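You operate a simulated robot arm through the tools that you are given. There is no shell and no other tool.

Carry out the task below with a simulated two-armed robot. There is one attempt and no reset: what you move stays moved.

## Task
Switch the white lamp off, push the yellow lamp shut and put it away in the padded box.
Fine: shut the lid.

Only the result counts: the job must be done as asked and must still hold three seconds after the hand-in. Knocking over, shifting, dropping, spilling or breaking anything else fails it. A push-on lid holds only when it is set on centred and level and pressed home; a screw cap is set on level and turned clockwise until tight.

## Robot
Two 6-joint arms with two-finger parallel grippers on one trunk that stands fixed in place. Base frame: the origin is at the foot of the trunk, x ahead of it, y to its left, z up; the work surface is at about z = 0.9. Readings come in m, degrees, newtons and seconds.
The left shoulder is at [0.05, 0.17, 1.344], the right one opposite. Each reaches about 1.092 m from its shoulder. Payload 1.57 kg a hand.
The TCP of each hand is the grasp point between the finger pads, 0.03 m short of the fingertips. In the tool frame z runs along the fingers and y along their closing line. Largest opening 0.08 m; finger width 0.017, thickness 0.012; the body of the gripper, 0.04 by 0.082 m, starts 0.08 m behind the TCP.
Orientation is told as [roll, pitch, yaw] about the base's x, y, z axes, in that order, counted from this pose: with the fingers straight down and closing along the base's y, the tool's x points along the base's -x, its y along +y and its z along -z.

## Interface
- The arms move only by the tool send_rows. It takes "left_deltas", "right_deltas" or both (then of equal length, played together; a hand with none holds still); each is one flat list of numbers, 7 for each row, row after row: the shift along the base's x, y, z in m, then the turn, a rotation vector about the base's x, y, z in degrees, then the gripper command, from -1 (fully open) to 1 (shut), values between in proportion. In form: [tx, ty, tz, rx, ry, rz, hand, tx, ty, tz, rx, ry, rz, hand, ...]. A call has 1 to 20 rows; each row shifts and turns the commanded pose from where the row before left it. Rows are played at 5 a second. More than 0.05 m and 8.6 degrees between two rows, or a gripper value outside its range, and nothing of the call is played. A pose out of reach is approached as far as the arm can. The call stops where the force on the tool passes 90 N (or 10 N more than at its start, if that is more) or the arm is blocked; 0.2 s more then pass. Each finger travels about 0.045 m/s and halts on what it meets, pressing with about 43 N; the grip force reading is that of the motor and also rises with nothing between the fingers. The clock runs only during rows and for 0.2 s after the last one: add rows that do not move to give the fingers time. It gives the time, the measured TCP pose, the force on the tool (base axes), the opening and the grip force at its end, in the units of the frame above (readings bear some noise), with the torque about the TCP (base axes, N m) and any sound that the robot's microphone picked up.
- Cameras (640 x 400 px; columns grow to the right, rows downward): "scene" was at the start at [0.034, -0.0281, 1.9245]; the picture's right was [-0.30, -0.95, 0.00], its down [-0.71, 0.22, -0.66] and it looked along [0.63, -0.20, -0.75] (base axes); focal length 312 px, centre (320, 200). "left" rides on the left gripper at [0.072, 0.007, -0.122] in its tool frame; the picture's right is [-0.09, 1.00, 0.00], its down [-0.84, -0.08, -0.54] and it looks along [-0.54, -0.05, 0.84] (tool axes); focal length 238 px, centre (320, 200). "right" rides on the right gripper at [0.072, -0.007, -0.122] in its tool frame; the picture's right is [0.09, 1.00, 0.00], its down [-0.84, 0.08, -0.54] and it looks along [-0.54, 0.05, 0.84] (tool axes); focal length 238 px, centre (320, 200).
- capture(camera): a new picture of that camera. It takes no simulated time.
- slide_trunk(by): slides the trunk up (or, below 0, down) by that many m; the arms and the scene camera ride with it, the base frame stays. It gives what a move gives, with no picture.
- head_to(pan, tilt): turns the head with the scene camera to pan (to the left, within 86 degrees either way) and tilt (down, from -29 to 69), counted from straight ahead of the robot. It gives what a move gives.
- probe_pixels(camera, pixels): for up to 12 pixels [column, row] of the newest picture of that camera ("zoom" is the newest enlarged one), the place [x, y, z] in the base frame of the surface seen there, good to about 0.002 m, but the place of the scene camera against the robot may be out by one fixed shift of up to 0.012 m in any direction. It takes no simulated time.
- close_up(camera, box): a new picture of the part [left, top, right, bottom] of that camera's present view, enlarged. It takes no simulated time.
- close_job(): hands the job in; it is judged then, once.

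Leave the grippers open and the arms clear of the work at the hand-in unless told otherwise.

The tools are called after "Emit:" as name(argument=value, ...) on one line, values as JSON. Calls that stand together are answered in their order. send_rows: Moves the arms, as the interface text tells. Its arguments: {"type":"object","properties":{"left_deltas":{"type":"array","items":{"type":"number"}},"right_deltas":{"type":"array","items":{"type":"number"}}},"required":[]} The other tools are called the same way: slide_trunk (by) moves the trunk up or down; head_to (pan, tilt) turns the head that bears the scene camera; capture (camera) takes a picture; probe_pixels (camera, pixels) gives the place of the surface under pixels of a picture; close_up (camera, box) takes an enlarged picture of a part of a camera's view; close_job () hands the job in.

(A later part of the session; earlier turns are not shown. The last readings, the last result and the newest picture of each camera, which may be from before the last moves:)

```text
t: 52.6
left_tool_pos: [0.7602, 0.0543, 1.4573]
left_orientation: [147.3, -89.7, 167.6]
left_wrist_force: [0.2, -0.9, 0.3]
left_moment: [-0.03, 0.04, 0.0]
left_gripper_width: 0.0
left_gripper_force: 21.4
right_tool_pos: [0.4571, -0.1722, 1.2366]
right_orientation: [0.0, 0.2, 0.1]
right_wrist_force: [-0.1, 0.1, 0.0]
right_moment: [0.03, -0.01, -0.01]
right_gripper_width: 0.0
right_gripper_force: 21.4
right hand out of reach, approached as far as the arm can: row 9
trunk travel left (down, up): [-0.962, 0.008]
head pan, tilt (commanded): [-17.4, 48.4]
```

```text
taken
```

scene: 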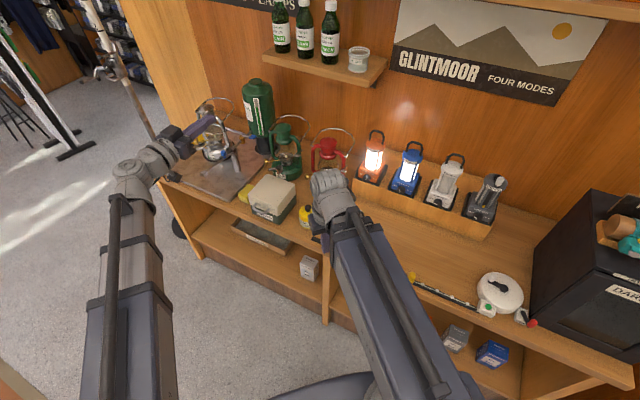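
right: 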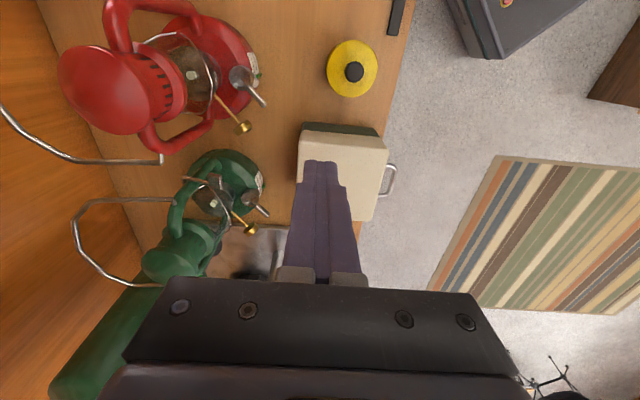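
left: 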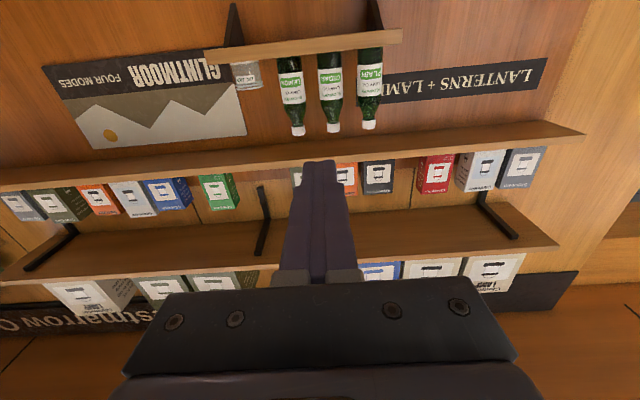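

Both hands are in place, and the right one is off the counter at (0.457,-0.172). I'll lower the trunk 0.45 m and look again before going under the handle.

Emit:
slide_trunk(by=-0.45)

Emit:
capture(camera="left")

Emit:
capture(camera="scene")

Emit:
capture(camera="right")

```text
refused: -0.45 is not a number from -0.4 to 0.4
```

```text
taken
```

left: 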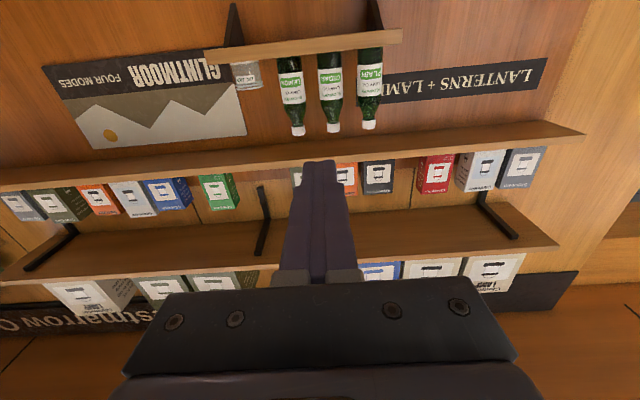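

```text
taken
```

scene: 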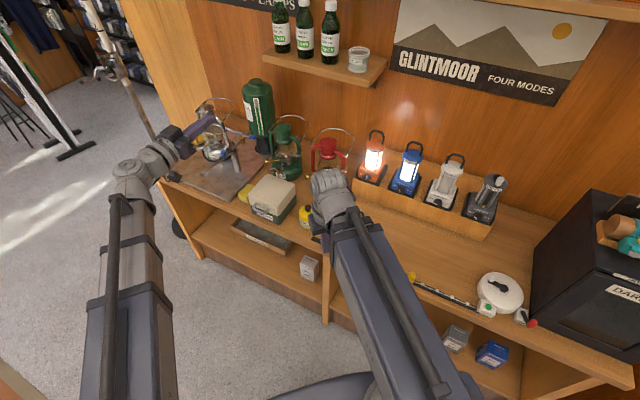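

```text
taken
```

right: 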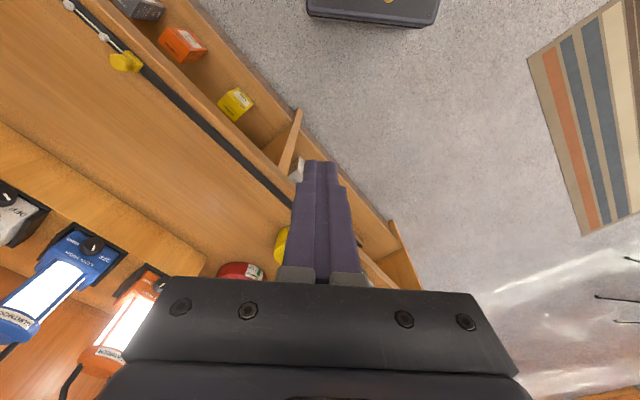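

One slide is limited to 0.4 m, so I'll do -0.4 now.

Emit:
slide_trunk(by=-0.4)

Emit:
capture(camera="left")

Emit:
capture(camera="scene")

Emit:
capture(camera="right")

```text
t: 56.5
left_tool_pos: [0.7585, 0.0534, 1.0582]
left_orientation: [133.5, -89.9, -178.6]
left_wrist_force: [-0.1, -0.6, -0.8]
left_moment: [-0.03, 0.0, 0.04]
left_gripper_width: 0.0
left_gripper_force: 21.2
right_tool_pos: [0.4572, -0.1736, 0.8369]
right_orientation: [0.0, 0.3, 0.1]
right_wrist_force: [0.5, 0.8, 0.8]
right_moment: [0.0, 0.0, -0.01]
right_gripper_width: 0.0
right_gripper_force: 20.8
trunk travel left (down, up): [-0.562, 0.408]
head pan, tilt (commanded): [-17.4, 48.4]
```

```text
taken
```

left: 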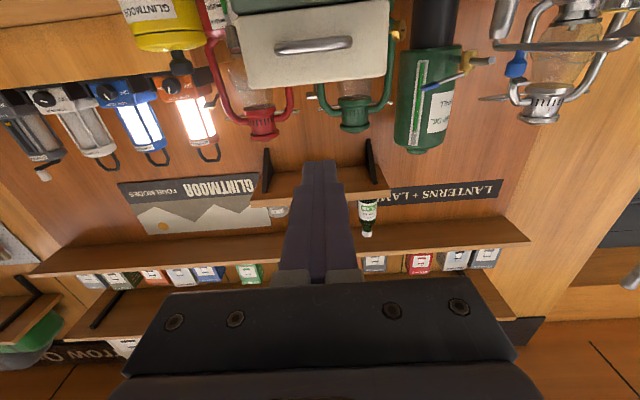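

```text
taken
```

scene: 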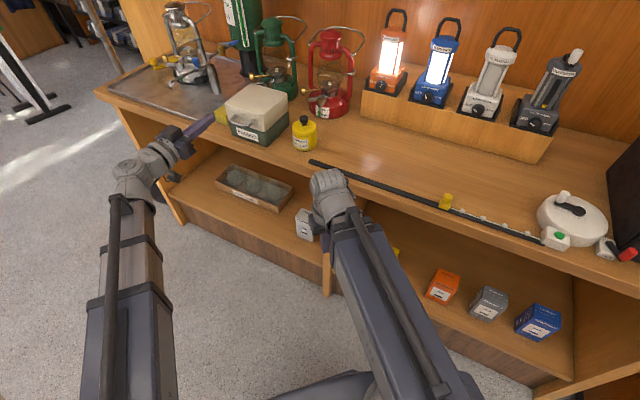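

```text
taken
```

right: 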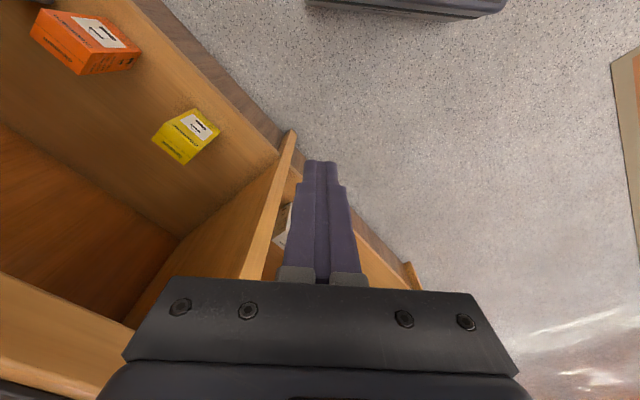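

The left fingers are in front of the handle and 0.07 m above it, aligned sideways at u=0.574. I'll lower to z 0.966, below the bar.

Emit:
slide_trunk(by=-0.092)

Emit:
capture(camera="left")

Emit:
close_up(camera="scene", box=[150, 60, 310, 200])

```text
t: 57.7
left_tool_pos: [0.7585, 0.0543, 0.9664]
left_orientation: [134.1, -89.9, -179.3]
left_wrist_force: [0.1, -0.1, 0.0]
left_moment: [-0.02, 0.0, 0.01]
left_gripper_width: 0.0
left_gripper_force: 21.1
right_tool_pos: [0.4572, -0.1727, 0.7445]
right_orientation: [0.0, 0.2, 0.1]
right_wrist_force: [0.0, 0.0, 1.3]
right_moment: [-0.01, 0.02, 0.02]
right_gripper_width: 0.0
right_gripper_force: 21.4
trunk travel left (down, up): [-0.47, 0.5]
head pan, tilt (commanded): [-17.4, 48.4]
```

```text
taken
```

left: 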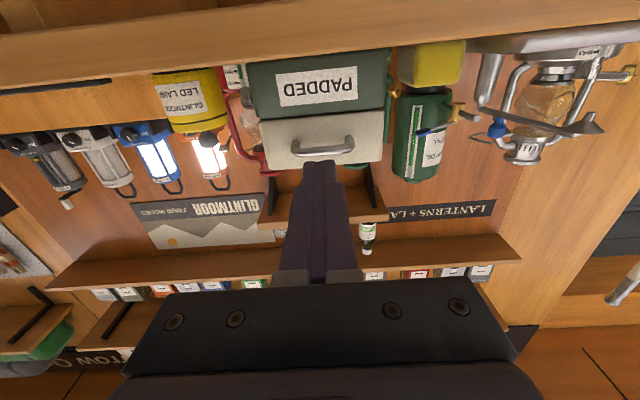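

```text
2.86 times, centred on (230, 130) of scene
```

zoom: 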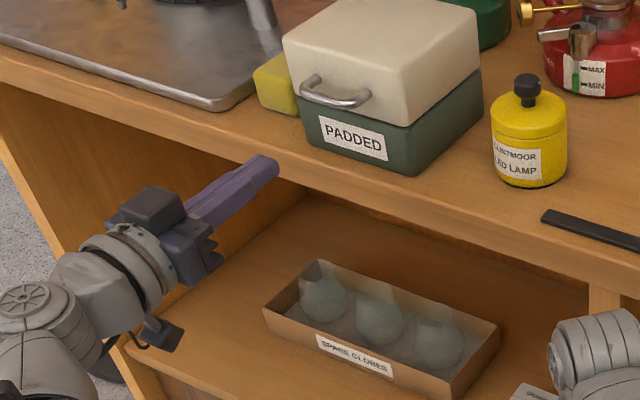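

The view is clear. The left camera sees the handle bar from below at about (322,150). I'll probe the bar and the lid's face around it.

Emit:
close_up(camera="left", box=[230, 40, 400, 190])

Emit:
probe_pixels(camera="left", pixels=[[322, 150], [305, 152], [340, 147], [292, 147], [353, 142], [322, 130], [322, 118], [322, 108], [322, 60], [280, 165], [340, 160], [262, 120]])

```text
2.67 times, centred on (315, 115) of left
```

zoom: 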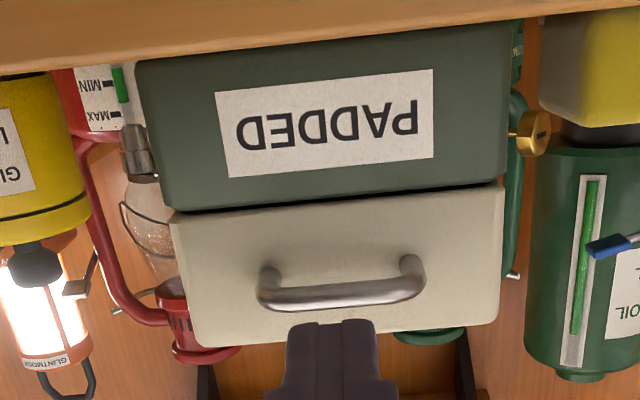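

```text
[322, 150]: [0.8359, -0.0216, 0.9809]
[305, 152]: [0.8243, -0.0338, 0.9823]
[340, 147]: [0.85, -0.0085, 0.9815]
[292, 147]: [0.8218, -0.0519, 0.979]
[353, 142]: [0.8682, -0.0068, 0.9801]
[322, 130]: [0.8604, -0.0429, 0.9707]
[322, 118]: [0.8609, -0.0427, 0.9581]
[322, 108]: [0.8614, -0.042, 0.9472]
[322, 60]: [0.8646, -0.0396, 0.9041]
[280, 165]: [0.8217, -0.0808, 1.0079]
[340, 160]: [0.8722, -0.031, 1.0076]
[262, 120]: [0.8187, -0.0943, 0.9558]
```

The bar's underside is at z 0.981 and the lid's face is at n=-0.639. My finger top at z 0.975 clears it by about 5 mm. I'll move in 0.103 m so the fingertips pass under the bar and stop about 4 mm short of the lid.

Emit:
send_rows(left_deltas=[0.0146, -0.0146, 0, 0, 0, 0, 1, 0.0146, -0.0146, 0, 0, 0, 0, 1, 0.0146, -0.0146, 0, 0, 0, 0, 1, 0.0145, -0.0145, 0, 0, 0, 0, 1, 0.0145, -0.0145, 0, 0, 0, 0, 1, 0, 0, 0, 0, 0, 0, 1])

Emit:
capture(camera="left")

Emit:
close_up(camera="scene", box=[150, 60, 310, 200])

```text
t: 59.1
left_tool_pos: [0.8313, -0.017, 0.9644]
left_orientation: [140.7, -89.8, 174.1]
left_wrist_force: [-0.5, 0.0, -0.4]
left_moment: [-0.01, 0.0, -0.01]
left_gripper_width: 0.0002
left_gripper_force: 21.6
right_tool_pos: [0.4568, -0.1721, 0.7454]
right_orientation: [0.0, 0.1, 0.1]
right_wrist_force: [0.3, 0.6, 0.1]
right_moment: [-0.04, 0.0, -0.02]
right_gripper_width: 0.0001
right_gripper_force: 21.3
trunk travel left (down, up): [-0.47, 0.5]
head pan, tilt (commanded): [-17.4, 48.4]
```

```text
taken
```

left: 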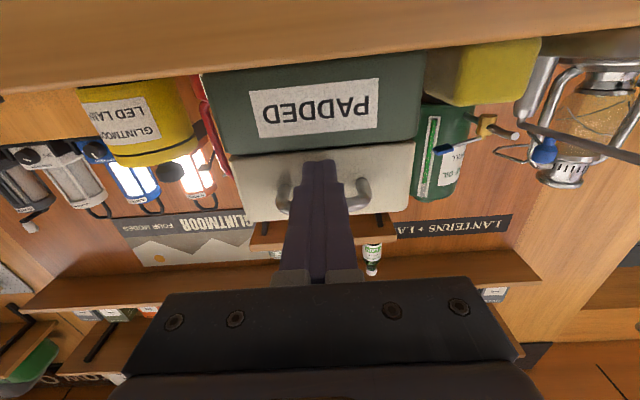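

```text
2.86 times, centred on (230, 130) of scene
```

zoom: 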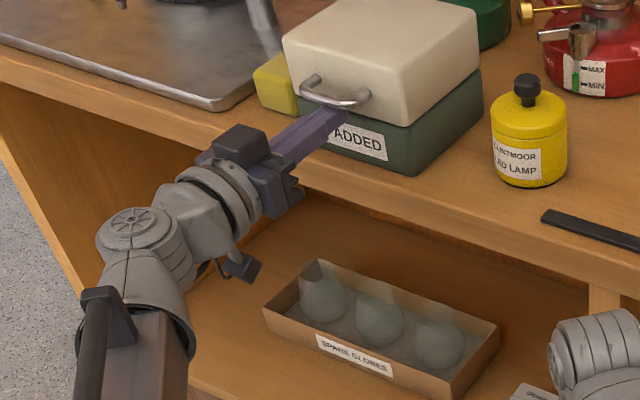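

The fingers are under the bar. I'll lift the trunk 0.03 m and see how the lid behaves.

Emit:
slide_trunk(by=0.03)

Emit:
close_up(camera="scene", box=[150, 60, 310, 200])

Emit:
capture(camera="left")

```text
t: 59.9
left_tool_pos: [0.8317, -0.0184, 0.9956]
left_orientation: [142.8, -89.9, 172.1]
left_wrist_force: [0.3, 0.1, -0.7]
left_moment: [0.02, -0.02, -0.02]
left_gripper_width: 0.0
left_gripper_force: 21.3
right_tool_pos: [0.4577, -0.1733, 0.7754]
right_orientation: [0.0, 0.3, 0.1]
right_wrist_force: [-0.5, 0.5, -0.5]
right_moment: [0.0, 0.0, -0.01]
right_gripper_width: 0.0
right_gripper_force: 20.8
trunk travel left (down, up): [-0.5, 0.47]
head pan, tilt (commanded): [-17.4, 48.4]
```

```text
2.86 times, centred on (230, 130) of scene
```

zoom: 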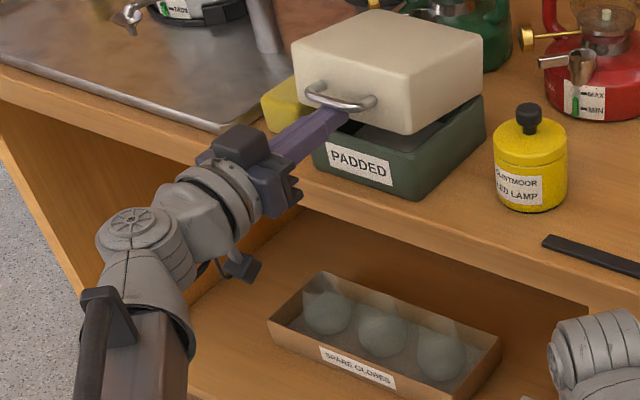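

```text
taken
```

left: 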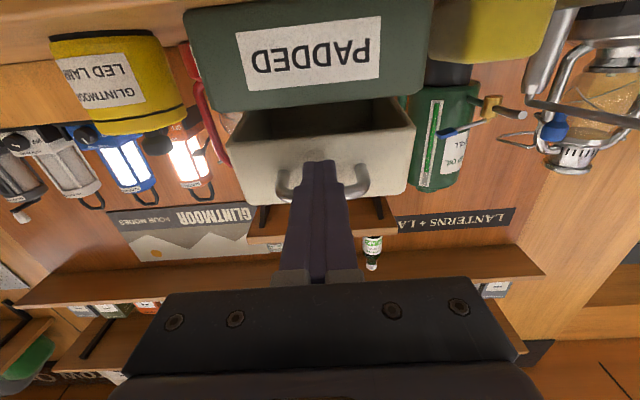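

The lid tips up about its back edge, so it is hinged there and easy to lift. As it opens the bar moves back, so I'll follow it: forward 10 mm, then up 20 mm.

Emit:
send_rows(left_deltas=[0.0036, -0.0036, 0, 0, 0, 0, 1, 0.0036, -0.0036, 0, 0, 0, 0, 1, 0, 0, 0, 0, 0, 0, 1])

Emit:
slide_trunk(by=0.018)

Emit:
close_up(camera="scene", box=[150, 60, 310, 200])

```text
t: 60.7
left_tool_pos: [0.8376, -0.0249, 0.9955]
left_orientation: [133.2, -90.0, -178.4]
left_wrist_force: [0.6, 0.6, -0.3]
left_moment: [0.02, 0.0, -0.03]
left_gripper_width: 0.0
left_gripper_force: 21.0
right_tool_pos: [0.4571, -0.173, 0.7741]
right_orientation: [0.1, 0.2, 0.1]
right_wrist_force: [0.5, -0.5, 0.5]
right_moment: [-0.01, 0.01, 0.01]
right_gripper_width: 0.0
right_gripper_force: 21.7
trunk travel left (down, up): [-0.5, 0.47]
head pan, tilt (commanded): [-17.4, 48.4]
```

```text
t: 61.3
left_tool_pos: [0.8372, -0.0247, 1.0123]
left_orientation: [136.1, -89.9, 178.8]
left_wrist_force: [0.9, 0.5, -0.5]
left_moment: [0.01, 0.0, 0.01]
left_gripper_width: 0.0002
left_gripper_force: 21.3
right_tool_pos: [0.4577, -0.1725, 0.7928]
right_orientation: [0.0, 0.3, 0.1]
right_wrist_force: [0.3, 0.4, -0.2]
right_moment: [0.01, -0.01, 0.01]
right_gripper_width: 0.0001
right_gripper_force: 21.4
trunk travel left (down, up): [-0.518, 0.452]
head pan, tilt (commanded): [-17.4, 48.4]
```

```text
2.86 times, centred on (230, 130) of scene
```

zoom: 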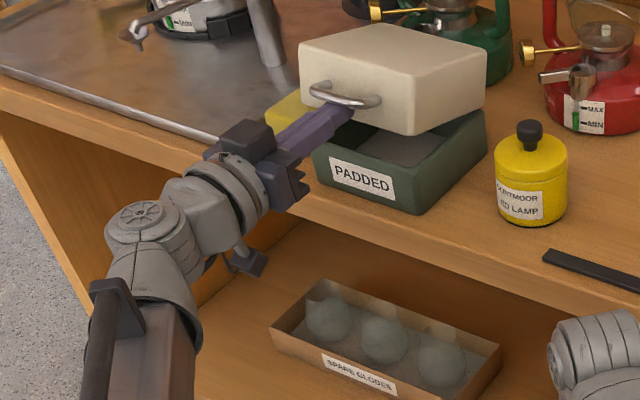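

This is working, and the padded inside is showing. I'll repeat: forward 8 mm, up 15 mm.

Emit:
send_rows(left_deltas=[0.003, -0.003, 0, 0, 0, 0, 1, 0.003, -0.003, 0, 0, 0, 0, 1, 0, 0, 0, 0, 0, 0, 1])

Emit:
slide_trunk(by=0.014)

Emit:
send_rows(left_deltas=[0.0032, -0.0032, 0, 0, 0, 0, 1, 0.0032, -0.0032, 0, 0, 0, 0, 1, 0, 0, 0, 0, 0, 0, 1])

Emit:
close_up(camera="scene", box=[150, 60, 310, 200])

Emit:
capture(camera="left")

```text
t: 62.1
left_tool_pos: [0.843, -0.0302, 1.0132]
left_orientation: [143.4, -89.8, 171.5]
left_wrist_force: [-2.6, 3.4, 1.6]
left_moment: [0.01, -0.02, 0.0]
left_gripper_width: 0.0
left_gripper_force: 21.6
right_tool_pos: [0.4573, -0.1732, 0.7928]
right_orientation: [0.0, 0.2, 0.1]
right_wrist_force: [-0.6, 0.3, 0.3]
right_moment: [-0.02, 0.0, 0.03]
right_gripper_width: 0.0001
right_gripper_force: 20.9
trunk travel left (down, up): [-0.518, 0.452]
head pan, tilt (commanded): [-17.4, 48.4]
```

```text
t: 62.8
left_tool_pos: [0.8445, -0.0304, 1.0276]
left_orientation: [138.1, -89.9, 176.6]
left_wrist_force: [0.2, 0.0, -0.6]
left_moment: [-0.01, -0.02, -0.01]
left_gripper_width: 0.0
left_gripper_force: 21.6
right_tool_pos: [0.457, -0.1733, 0.8075]
right_orientation: [0.0, 0.2, 0.1]
right_wrist_force: [-0.5, 0.6, 0.6]
right_moment: [0.01, -0.02, 0.02]
right_gripper_width: 0.0
right_gripper_force: 21.7
trunk travel left (down, up): [-0.532, 0.438]
head pan, tilt (commanded): [-17.4, 48.4]
```

```text
t: 63.6
left_tool_pos: [0.8476, -0.0349, 1.0298]
left_orientation: [160.0, -89.7, 154.9]
left_wrist_force: [-12.2, 10.5, 8.0]
left_moment: [0.03, -0.15, -0.08]
left_gripper_width: 0.0
left_gripper_force: 21.2
right_tool_pos: [0.4567, -0.1722, 0.8079]
right_orientation: [0.0, 0.1, 0.1]
right_wrist_force: [0.8, -0.6, -0.1]
right_moment: [0.02, 0.04, 0.02]
right_gripper_width: 0.0
right_gripper_force: 21.2
trunk travel left (down, up): [-0.532, 0.438]
head pan, tilt (commanded): [-17.4, 48.4]
```

```text
2.86 times, centred on (230, 130) of scene
```

zoom: 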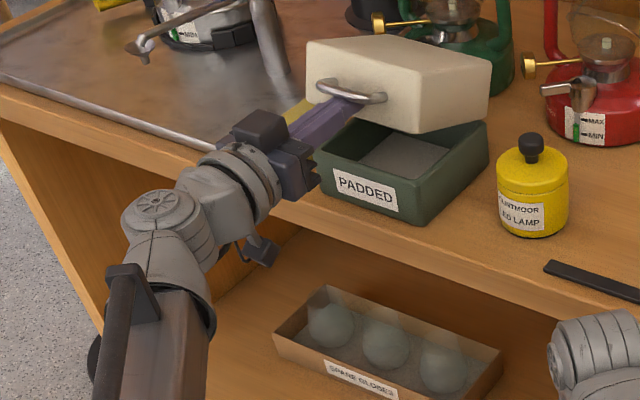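

```text
taken
```

left: 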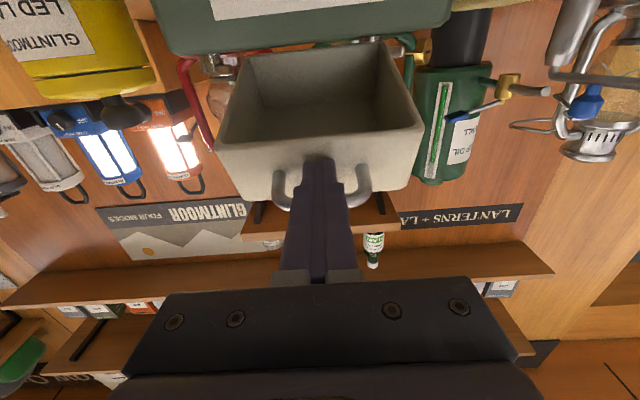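

The last forward step pressed the lid's face with about 16 N, which is more than I want. I'll ease back 3 mm, then lift with the bar alone in smaller steps.

Emit:
send_rows(left_deltas=[-0.002, 0.002, 0, 0, 0, 0, 1, 0, 0, 0, 0, 0, 0, 1])

Emit:
slide_trunk(by=0.012)

Emit:
close_up(camera="left", box=[240, 30, 430, 240])

Emit:
close_up(camera="scene", box=[200, 60, 300, 150])

```text
t: 64.2
left_tool_pos: [0.8478, -0.0352, 1.0285]
left_orientation: [152.0, -89.8, 162.7]
left_wrist_force: [-3.7, 9.1, 4.0]
left_moment: [-0.07, -0.02, 0.1]
left_gripper_width: 0.0
left_gripper_force: 21.3
right_tool_pos: [0.4578, -0.1733, 0.8082]
right_orientation: [0.1, 0.2, 0.0]
right_wrist_force: [-1.0, 0.6, 0.0]
right_moment: [-0.02, -0.01, 0.0]
right_gripper_width: 0.0
right_gripper_force: 21.3
trunk travel left (down, up): [-0.532, 0.438]
head pan, tilt (commanded): [-17.4, 48.4]
```

```text
t: 64.8
left_tool_pos: [0.8483, -0.0358, 1.0401]
left_orientation: [137.5, -89.8, 177.3]
left_wrist_force: [-0.6, -0.5, 0.0]
left_moment: [-0.04, 0.01, -0.04]
left_gripper_width: 0.0
left_gripper_force: 21.2
right_tool_pos: [0.4576, -0.1731, 0.8195]
right_orientation: [0.0, 0.2, 0.1]
right_wrist_force: [0.5, -0.1, -0.4]
right_moment: [0.01, -0.01, 0.0]
right_gripper_width: 0.0
right_gripper_force: 21.1
trunk travel left (down, up): [-0.544, 0.426]
head pan, tilt (commanded): [-17.4, 48.4]
```

```text
1.90 times, centred on (335, 135) of left
```

zoom: 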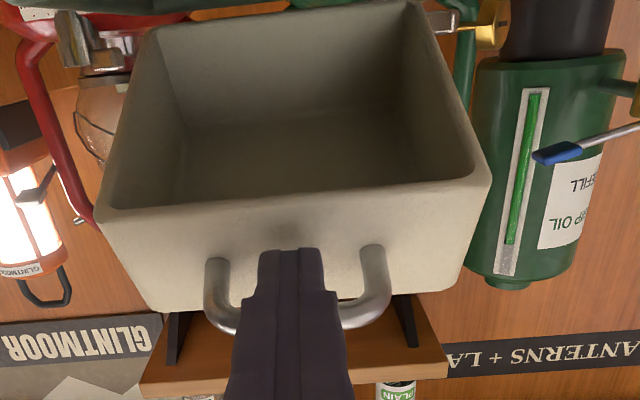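

```text
4.44 times, centred on (250, 105) of scene
```

zoom: 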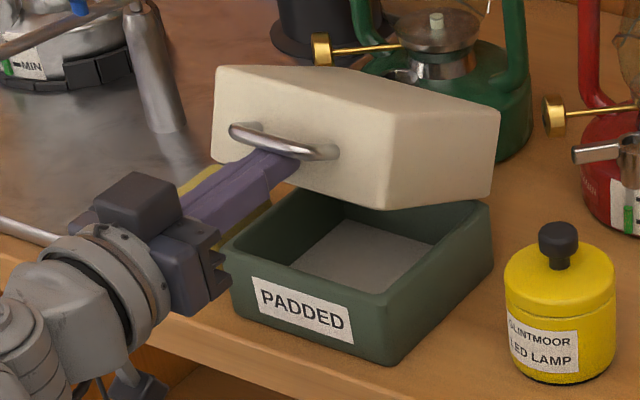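

The force is back to zero and the lid is at about 26°. I'll go on with alternating small lifts and forward steps.

Emit:
slide_trunk(by=0.008)

Emit:
send_rows(left_deltas=[0.0032, -0.0032, 0, 0, 0, 0, 1, 0.0032, -0.0032, 0, 0, 0, 0, 1, 0, 0, 0, 0, 0, 0, 1])

Emit:
slide_trunk(by=0.009)

Emit:
send_rows(left_deltas=[0.0032, -0.0032, 0, 0, 0, 0, 1, 0.0032, -0.0032, 0, 0, 0, 0, 1, 0, 0, 0, 0, 0, 0, 1])

Emit:
close_up(camera="scene", box=[200, 60, 300, 150])

Emit:
close_up(camera="left", box=[240, 30, 430, 240])

```text
t: 65.3
left_tool_pos: [0.8471, -0.0359, 1.0478]
left_orientation: [149.2, -89.8, 165.7]
left_wrist_force: [-0.1, 0.4, -0.4]
left_moment: [-0.01, 0.0, 0.03]
left_gripper_width: 0.0
left_gripper_force: 21.2
right_tool_pos: [0.4563, -0.1732, 0.8265]
right_orientation: [-0.1, 0.2, 0.1]
right_wrist_force: [0.1, 0.4, -0.7]
right_moment: [-0.01, -0.01, 0.01]
right_gripper_width: 0.0
right_gripper_force: 21.7
trunk travel left (down, up): [-0.552, 0.418]
head pan, tilt (commanded): [-17.4, 48.4]
```

```text
t: 66.1
left_tool_pos: [0.8543, -0.041, 1.048]
left_orientation: [140.8, -89.8, 174.1]
left_wrist_force: [0.1, 0.2, -0.7]
left_moment: [-0.02, 0.0, 0.01]
left_gripper_width: 0.0
left_gripper_force: 21.1
right_tool_pos: [0.457, -0.1732, 0.8274]
right_orientation: [0.0, 0.2, 0.1]
right_wrist_force: [0.5, 0.1, -0.2]
right_moment: [-0.04, 0.0, 0.03]
right_gripper_width: 0.0
right_gripper_force: 21.0
trunk travel left (down, up): [-0.552, 0.418]
head pan, tilt (commanded): [-17.4, 48.4]
```

```text
t: 66.7
left_tool_pos: [0.8548, -0.0406, 1.0563]
left_orientation: [151.4, -89.8, 163.3]
left_wrist_force: [0.5, -0.3, -1.0]
left_moment: [0.02, 0.02, 0.02]
left_gripper_width: 0.0
left_gripper_force: 21.8
right_tool_pos: [0.4578, -0.1724, 0.837]
right_orientation: [-0.1, 0.3, 0.1]
right_wrist_force: [0.4, 0.1, 0.5]
right_moment: [-0.02, 0.01, -0.02]
right_gripper_width: 0.0
right_gripper_force: 21.1
trunk travel left (down, up): [-0.561, 0.409]
head pan, tilt (commanded): [-17.4, 48.4]
```

```text
t: 67.5
left_tool_pos: [0.8604, -0.0464, 1.0565]
left_orientation: [139.0, -89.9, 175.8]
left_wrist_force: [-0.9, 1.1, 0.6]
left_moment: [0.04, -0.04, 0.02]
left_gripper_width: 0.0001
left_gripper_force: 21.5
right_tool_pos: [0.4564, -0.1729, 0.8355]
right_orientation: [0.0, 0.2, 0.2]
right_wrist_force: [0.3, -0.7, 0.6]
right_moment: [0.01, 0.02, -0.02]
right_gripper_width: 0.0004
right_gripper_force: 21.5
trunk travel left (down, up): [-0.561, 0.409]
head pan, tilt (commanded): [-17.4, 48.4]
```

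```text
4.44 times, centred on (250, 105) of scene
```

zoom: 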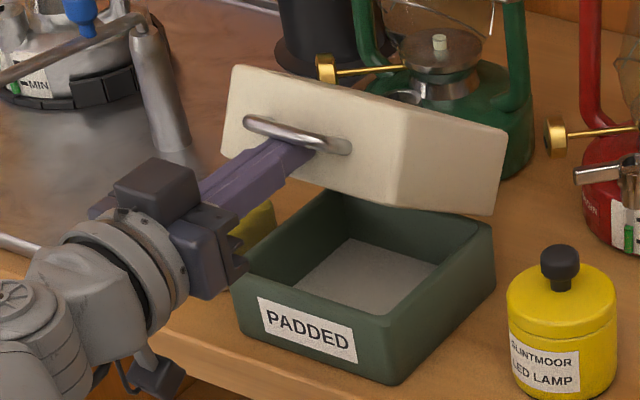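

```text
1.90 times, centred on (335, 135) of left
```

zoom: 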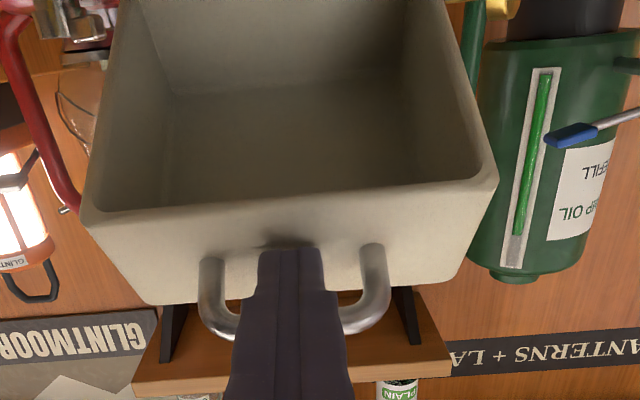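

The lid is at about 34° and moving freely. Three more lift-and-follow steps come next.

Emit:
slide_trunk(by=0.008)

Emit:
send_rows(left_deltas=[0.0035, -0.0035, 0, 0, 0, 0, 1, 0.0035, -0.0035, 0, 0, 0, 0, 1, 0, 0, 0, 0, 0, 0, 1])

Emit:
slide_trunk(by=0.008)

Emit:
send_rows(left_deltas=[0.0036, -0.0036, 0, 0, 0, 0, 1, 0.0036, -0.0036, 0, 0, 0, 0, 1, 0, 0, 0, 0, 0, 0, 1])

Emit:
slide_trunk(by=0.008)

Emit:
close_up(camera="scene", box=[200, 60, 300, 150])

Emit:
close_up(camera="left", box=[240, 30, 430, 240])

```text
t: 68.1
left_tool_pos: [0.8608, -0.0471, 1.0636]
left_orientation: [142.7, -89.9, 172.2]
left_wrist_force: [1.0, -0.3, 0.2]
left_moment: [0.0, 0.0, 0.0]
left_gripper_width: 0.0
left_gripper_force: 21.2
right_tool_pos: [0.457, -0.1728, 0.8432]
right_orientation: [0.0, 0.2, 0.1]
right_wrist_force: [-0.4, -0.5, -0.4]
right_moment: [-0.02, 0.0, 0.02]
right_gripper_width: 0.0
right_gripper_force: 21.5
trunk travel left (down, up): [-0.569, 0.401]
head pan, tilt (commanded): [-17.4, 48.4]
```

```text
t: 68.9
left_tool_pos: [0.8662, -0.0533, 1.0654]
left_orientation: [162.9, -89.7, 152.0]
left_wrist_force: [-5.9, 6.2, 9.0]
left_moment: [-0.13, -0.13, -0.03]
left_gripper_width: 0.0
left_gripper_force: 22.0
right_tool_pos: [0.4562, -0.1729, 0.8451]
right_orientation: [0.1, 0.2, 0.1]
right_wrist_force: [0.1, 0.3, 0.0]
right_moment: [0.01, 0.01, 0.01]
right_gripper_width: 0.0
right_gripper_force: 21.3
trunk travel left (down, up): [-0.569, 0.401]
head pan, tilt (commanded): [-17.4, 48.4]
```

```text
t: 69.5
left_tool_pos: [0.8683, -0.0558, 1.0725]
left_orientation: [126.9, -89.7, -172.2]
left_wrist_force: [0.6, -0.9, -0.6]
left_moment: [-0.03, -0.02, 0.0]
left_gripper_width: 0.0001
left_gripper_force: 21.3
right_tool_pos: [0.4583, -0.1729, 0.8525]
right_orientation: [0.0, 0.2, 0.0]
right_wrist_force: [0.1, 0.3, -0.5]
right_moment: [0.0, 0.03, 0.03]
right_gripper_width: 0.0001
right_gripper_force: 21.1
trunk travel left (down, up): [-0.577, 0.393]
head pan, tilt (commanded): [-17.4, 48.4]
```

```text
t: 70.2
left_tool_pos: [0.8724, -0.059, 1.0754]
left_orientation: [166.5, -89.7, 148.4]
left_wrist_force: [-8.9, 9.0, 14.0]
left_moment: [-0.23, -0.23, -0.02]
left_gripper_width: 0.0
left_gripper_force: 21.5
right_tool_pos: [0.4564, -0.1724, 0.8526]
right_orientation: [0.0, 0.1, 0.1]
right_wrist_force: [-0.1, 0.5, 0.7]
right_moment: [0.02, -0.01, -0.01]
right_gripper_width: 0.0
right_gripper_force: 21.7
trunk travel left (down, up): [-0.577, 0.393]
head pan, tilt (commanded): [-17.4, 48.4]
```

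```text
t: 70.8
left_tool_pos: [0.8747, -0.0628, 1.0794]
left_orientation: [111.4, -89.9, -156.6]
left_wrist_force: [1.0, -1.9, -2.3]
left_moment: [0.03, 0.05, 0.0]
left_gripper_width: 0.0
left_gripper_force: 21.1
right_tool_pos: [0.4562, -0.1743, 0.8593]
right_orientation: [0.0, 0.2, 0.0]
right_wrist_force: [0.3, -0.6, -0.6]
right_moment: [0.01, -0.02, 0.02]
right_gripper_width: 0.0001
right_gripper_force: 21.5
trunk travel left (down, up): [-0.585, 0.385]
head pan, tilt (commanded): [-17.4, 48.4]
```

```text
4.44 times, centred on (250, 105) of scene
```

zoom: 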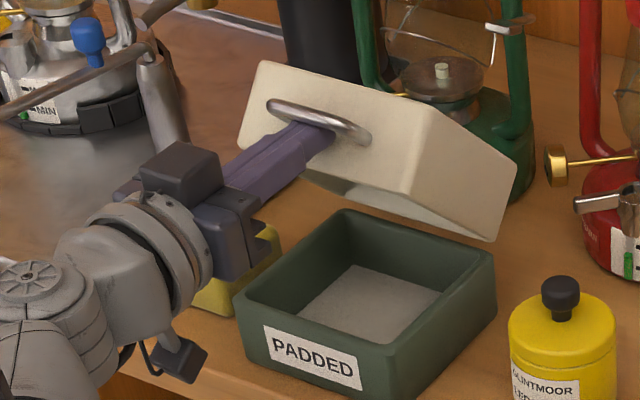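

```text
1.90 times, centred on (335, 135) of left
```

zoom: 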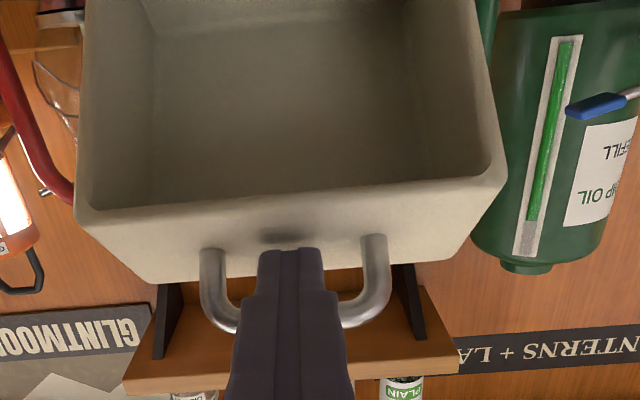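

Lifting is smooth, but the forward steps at fixed height wedge the tip against the face. From here I'll combine small pitch-up turns with the forward motion, so the finger follows the bar's arc. First I'll check that the box base hasn't moved, since its front was at n=-0.639.

Emit:
capture(camera="left")

Emit:
capture(camera="scene")

Emit:
probe_pixels(camera="scene", pixels=[[255, 145], [270, 148], [262, 140], [290, 135], [310, 115], [258, 132]])

```text
taken
```

left: 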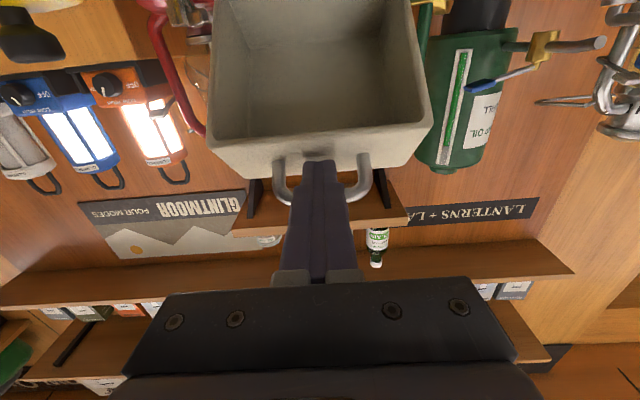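

```text
taken
```

scene: 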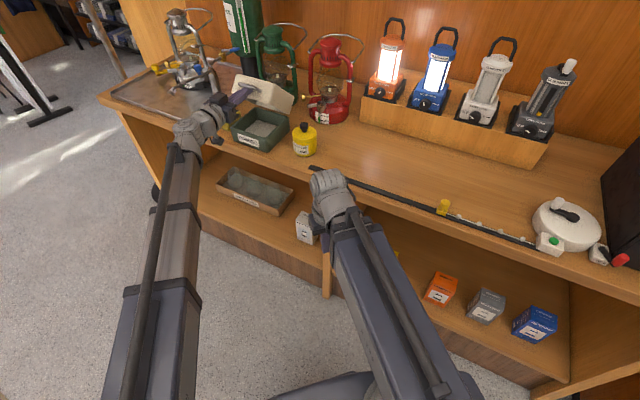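

```text
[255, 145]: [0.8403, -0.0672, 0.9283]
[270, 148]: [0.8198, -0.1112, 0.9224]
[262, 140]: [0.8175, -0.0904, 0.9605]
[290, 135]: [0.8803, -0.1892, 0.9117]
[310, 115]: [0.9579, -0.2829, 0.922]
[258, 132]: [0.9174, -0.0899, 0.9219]
```

The box front still reads n≈-0.638, so it hasn't moved. I'll follow the bar's arc with combined small rows.

Emit:
send_rows(left_deltas=[0.0062, -0.0062, 0.004, -0.74, -0.74, 0, 1, 0.0062, -0.0062, 0.004, -0.74, -0.74, 0, 1, 0.0057, -0.0057, 0.0032, -0.6, -0.6, 0, 1, 0.0057, -0.0057, 0.0032, -0.6, -0.6, 0, 1, 0, 0, 0, 0, 0, 0, 1])

Emit:
close_up(camera="scene", box=[200, 60, 300, 150])

Emit:
close_up(camera="left", box=[240, 30, 430, 240])

```text
t: 72.0
left_tool_pos: [0.8984, -0.0846, 1.0949]
left_orientation: [178.8, -85.9, 136.1]
left_wrist_force: [-0.9, 3.2, 7.6]
left_moment: [-0.19, -0.12, 0.11]
left_gripper_width: 0.0001
left_gripper_force: 21.2
right_tool_pos: [0.456, -0.1733, 0.8606]
right_orientation: [0.0, 0.1, 0.2]
right_wrist_force: [-0.2, -0.5, -0.1]
right_moment: [0.0, -0.02, 0.0]
right_gripper_width: 0.0001
right_gripper_force: 21.6
trunk travel left (down, up): [-0.585, 0.385]
head pan, tilt (commanded): [-17.4, 48.4]
```

```text
4.44 times, centred on (250, 105) of scene
```

zoom: 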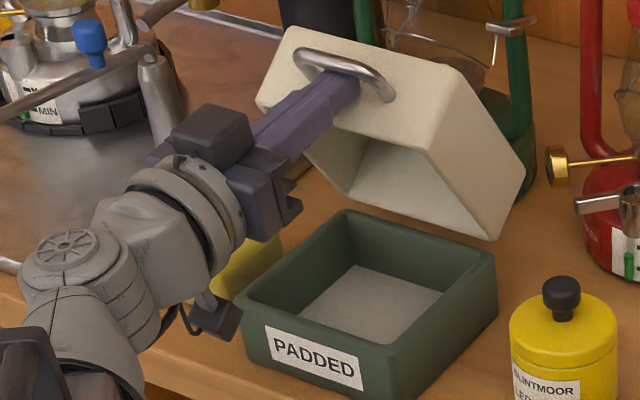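

```text
1.90 times, centred on (335, 135) of left
```

zoom: 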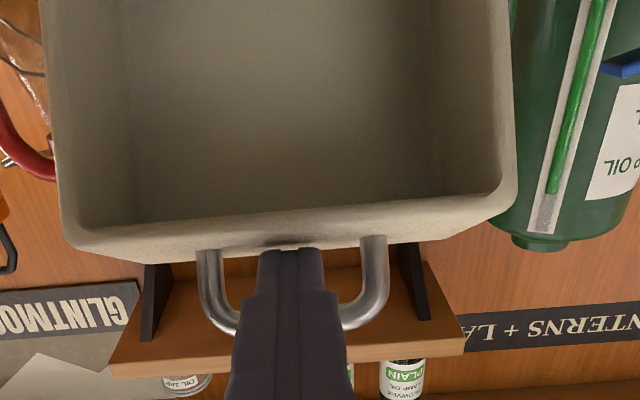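

The lid is at about 60° and the fingers still follow well. I'll continue the arc past the balance point.

Emit:
send_rows(left_deltas=[0.0058, -0.0058, 0.0024, -0.43, -0.43, 0, 1, 0.0058, -0.0058, 0.0024, -0.43, -0.43, 0, 1, 0.006, -0.006, 0.0016, -0.3, -0.3, 0, 1, 0.006, -0.006, 0.0016, -0.3, -0.3, 0, 1, 0, 0, 0, 0, 0, 0, 1])

Emit:
close_up(camera="scene", box=[200, 60, 300, 150])

Emit:
close_up(camera="left", box=[240, 30, 430, 240])

```text
t: 73.2
left_tool_pos: [0.9199, -0.1075, 1.1041]
left_orientation: [179.3, -83.9, 135.7]
left_wrist_force: [1.3, 5.6, 19.5]
left_moment: [-0.39, -0.42, 0.13]
left_gripper_width: 0.0
left_gripper_force: 20.7
right_tool_pos: [0.4567, -0.1732, 0.8609]
right_orientation: [0.0, 0.1, 0.1]
right_wrist_force: [-0.2, -0.2, 0.5]
right_moment: [0.0, 0.02, 0.01]
right_gripper_width: 0.0
right_gripper_force: 21.7
trunk travel left (down, up): [-0.585, 0.385]
head pan, tilt (commanded): [-17.4, 48.4]
```

```text
4.44 times, centred on (250, 105) of scene
```

zoom: 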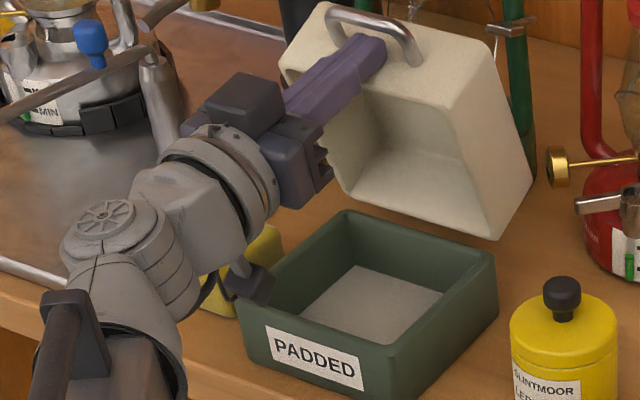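

```text
1.90 times, centred on (335, 135) of left
```

zoom: 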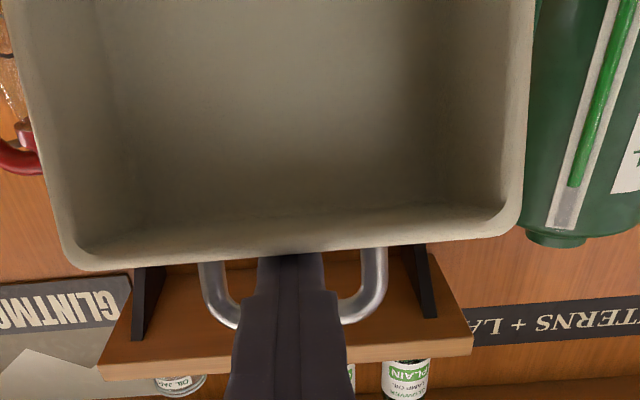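

The lid is at about 72°, past its balance point, and the reading shows the fingertip pressing on its face with about 20 N. I'll draw the finger back a few mm to free it and see which way the lid goes.

Emit:
send_rows(left_deltas=[-0.0025, 0.0025, 0, 0, 0, 0, 1, 0, 0, 0, 0, 0, 0, 1])

Emit:
close_up(camera="scene", box=[200, 60, 300, 150])

Emit:
close_up(camera="left", box=[240, 30, 430, 240])

```text
t: 73.8
left_tool_pos: [0.9178, -0.1054, 1.1028]
left_orientation: [178.7, -83.8, 136.2]
left_wrist_force: [1.2, 4.9, 14.7]
left_moment: [-0.34, -0.29, 0.21]
left_gripper_width: 0.0001
left_gripper_force: 21.1
right_tool_pos: [0.4562, -0.1733, 0.8615]
right_orientation: [0.0, 0.2, 0.1]
right_wrist_force: [-0.2, 0.3, 0.1]
right_moment: [-0.02, 0.0, -0.02]
right_gripper_width: 0.0001
right_gripper_force: 21.5
trunk travel left (down, up): [-0.585, 0.385]
head pan, tilt (commanded): [-17.4, 48.4]
```

```text
4.44 times, centred on (250, 105) of scene
```

zoom: 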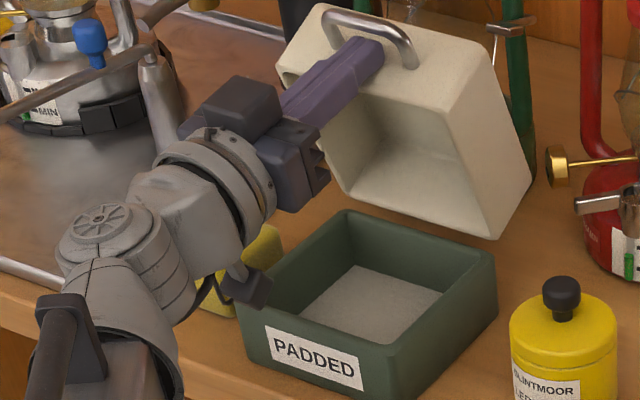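

```text
1.90 times, centred on (335, 135) of left
```

zoom: 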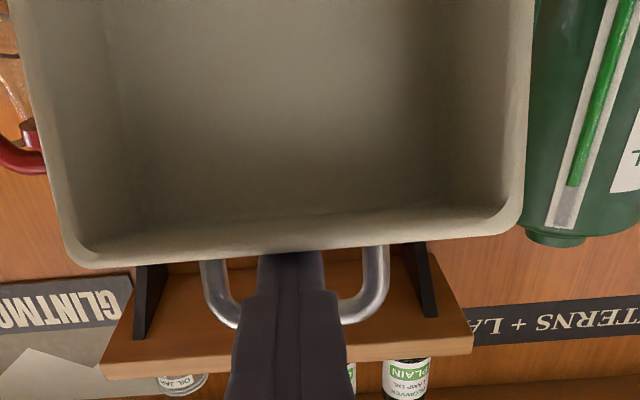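

The handle bar is now clear above the finger and the face pushes up on the tip, so the lid wants to fall open. I'll withdraw further so it can swing open gently.

Emit:
send_rows(left_deltas=[-0.004, 0.004, 0, 0, 0, 0, 1, -0.004, 0.004, 0, 0, 0, 0, 1, -0.004, 0.004, 0, 0, 0, 0, 1, 0, 0, 0, 0, 0, 0, 1])

Emit:
close_up(camera="scene", box=[200, 60, 300, 150])

Emit:
close_up(camera="left", box=[240, 30, 430, 240])

```text
t: 74.8
left_tool_pos: [0.9088, -0.095, 1.1036]
left_orientation: [178.7, -84.1, 136.2]
left_wrist_force: [0.7, -0.5, 1.1]
left_moment: [0.02, -0.02, -0.04]
left_gripper_width: 0.0
left_gripper_force: 21.4
right_tool_pos: [0.4574, -0.1734, 0.8605]
right_orientation: [0.0, 0.2, 0.2]
right_wrist_force: [0.3, 0.0, 0.1]
right_moment: [0.01, 0.0, -0.04]
right_gripper_width: 0.0001
right_gripper_force: 20.8
trunk travel left (down, up): [-0.585, 0.385]
head pan, tilt (commanded): [-17.4, 48.4]
```

```text
4.44 times, centred on (250, 105) of scene
```

zoom: 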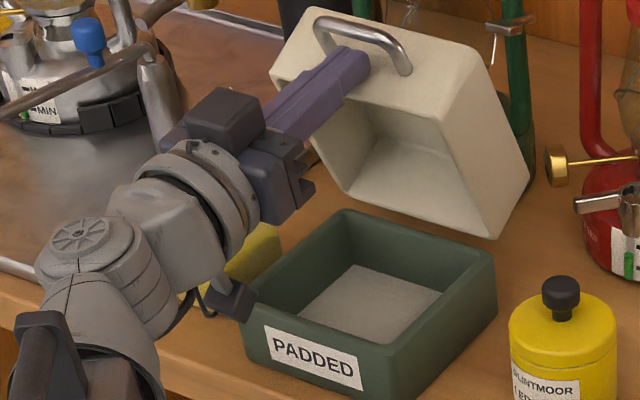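

```text
1.90 times, centred on (335, 135) of left
```

zoom: 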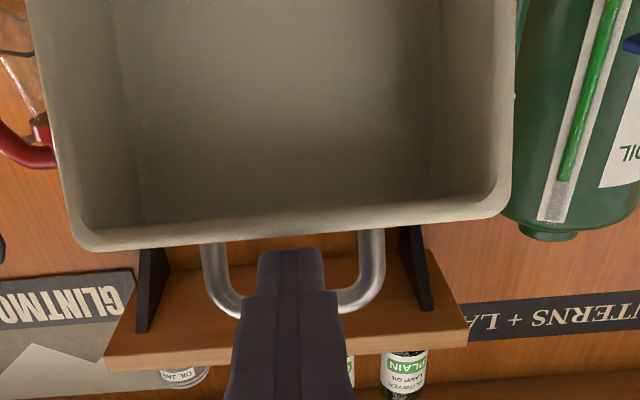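

The force has dropped to zero. The lid seems to have sunk back slightly, so I'll look closely at the bar and finger before moving more.

Emit:
close_up(camera="scene", box=[235, 60, 299, 105])

Emit:
close_up(camera="left", box=[290, 130, 390, 210])

Emit:
capture(camera="left")

```text
8.89 times, centred on (267, 82) of scene
```

zoom: 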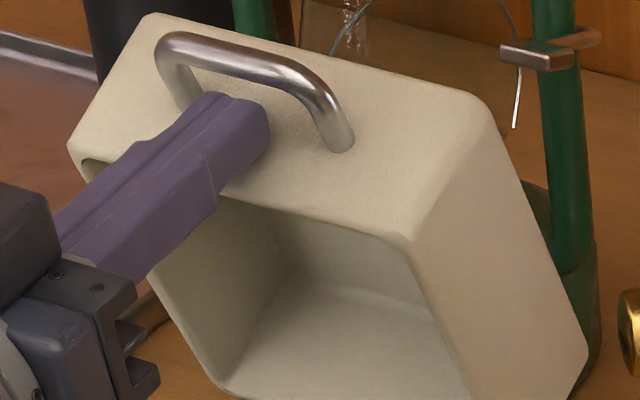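

```text
5.00 times, centred on (340, 170) of left
```

zoom: 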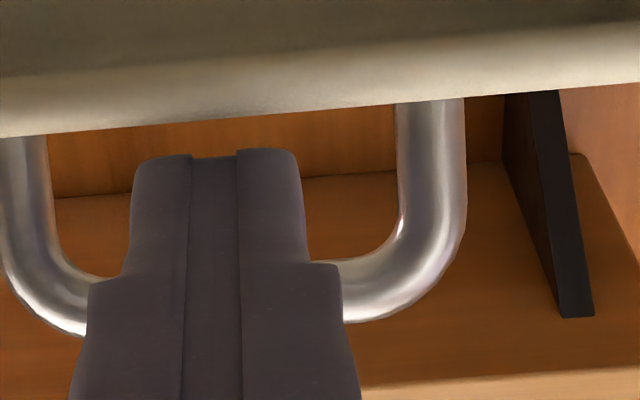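

```text
taken
```

left: 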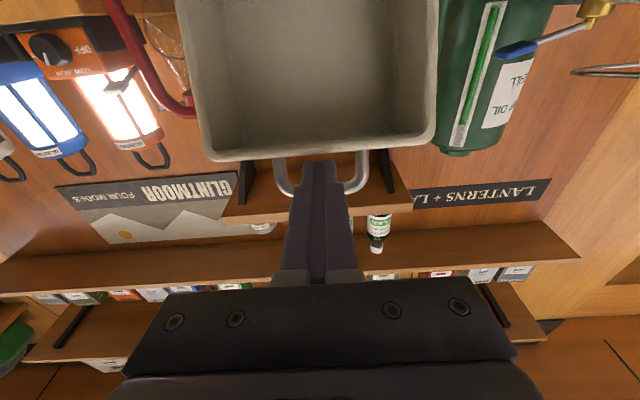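

The finger still reaches well past the bar, yet there's hardly any load, so the lid may be staying up by itself. I'll probe the rim and the inside to get its angle.

Emit:
probe_pixels(camera="left", pixels=[[250, 155], [400, 140], [230, 158], [420, 137], [250, 100], [380, 90], [310, 130], [310, 30], [215, 150], [432, 130], [281, 185], [362, 180]])

Emit:
probe_pixels(camera="scene", pixels=[[262, 72], [270, 80], [275, 85], [250, 78], [285, 90], [292, 100], [262, 95], [290, 110], [258, 66], [268, 70]])

```text
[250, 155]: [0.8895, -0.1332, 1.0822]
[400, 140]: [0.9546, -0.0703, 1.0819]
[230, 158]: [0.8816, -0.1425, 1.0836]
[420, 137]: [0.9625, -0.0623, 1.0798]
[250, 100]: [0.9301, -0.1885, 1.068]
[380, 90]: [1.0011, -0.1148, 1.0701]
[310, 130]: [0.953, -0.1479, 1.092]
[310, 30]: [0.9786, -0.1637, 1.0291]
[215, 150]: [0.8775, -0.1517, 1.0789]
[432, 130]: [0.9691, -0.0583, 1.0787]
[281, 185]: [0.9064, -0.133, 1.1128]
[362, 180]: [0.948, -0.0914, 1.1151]
```

```text
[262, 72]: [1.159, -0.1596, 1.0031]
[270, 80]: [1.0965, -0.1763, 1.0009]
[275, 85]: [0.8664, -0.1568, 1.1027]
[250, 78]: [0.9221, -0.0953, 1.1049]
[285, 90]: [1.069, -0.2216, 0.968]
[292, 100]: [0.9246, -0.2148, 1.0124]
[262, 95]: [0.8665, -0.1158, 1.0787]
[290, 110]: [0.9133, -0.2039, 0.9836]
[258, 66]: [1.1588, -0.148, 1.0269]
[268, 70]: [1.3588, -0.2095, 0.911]
```

The lid stands at about 68° with its rim at z 1.082, close to its balance point. The surest way on is to push the handle bar itself from the front, where it has the most leverage and my finger also stops the lid from closing. I'll draw back about 8 mm, rise about 10 mm, and check.

Emit:
send_rows(left_deltas=[-0.0057, 0.0057, 0, 0, 0, 0, 1, 0, 0, 0, 0, 0, 0, 1])

Emit:
close_up(camera="left", box=[290, 130, 390, 210])

Emit:
close_up(camera="scene", box=[235, 60, 299, 105])

```text
t: 75.4
left_tool_pos: [0.9022, -0.0888, 1.1033]
left_orientation: [178.8, -84.1, 136.0]
left_wrist_force: [1.1, 0.7, 0.2]
left_moment: [0.0, 0.0, 0.01]
left_gripper_width: 0.0
left_gripper_force: 21.0
right_tool_pos: [0.4576, -0.1723, 0.861]
right_orientation: [0.0, 0.2, 0.1]
right_wrist_force: [-0.4, 0.4, 0.0]
right_moment: [-0.01, -0.02, -0.02]
right_gripper_width: 0.0
right_gripper_force: 21.3
trunk travel left (down, up): [-0.585, 0.385]
head pan, tilt (commanded): [-17.4, 48.4]
```

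```text
5.00 times, centred on (340, 170) of left
```

zoom: 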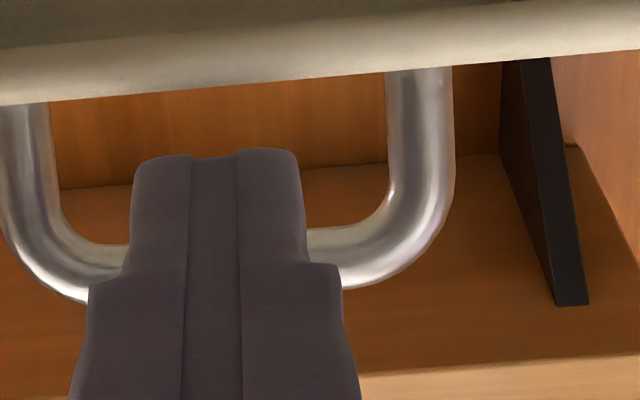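

```text
8.89 times, centred on (267, 82) of scene
```

zoom: 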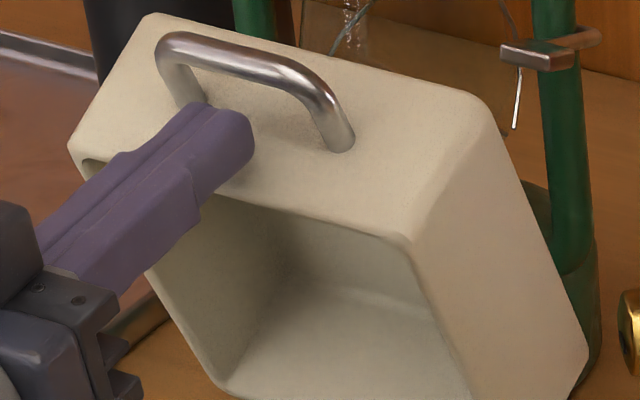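

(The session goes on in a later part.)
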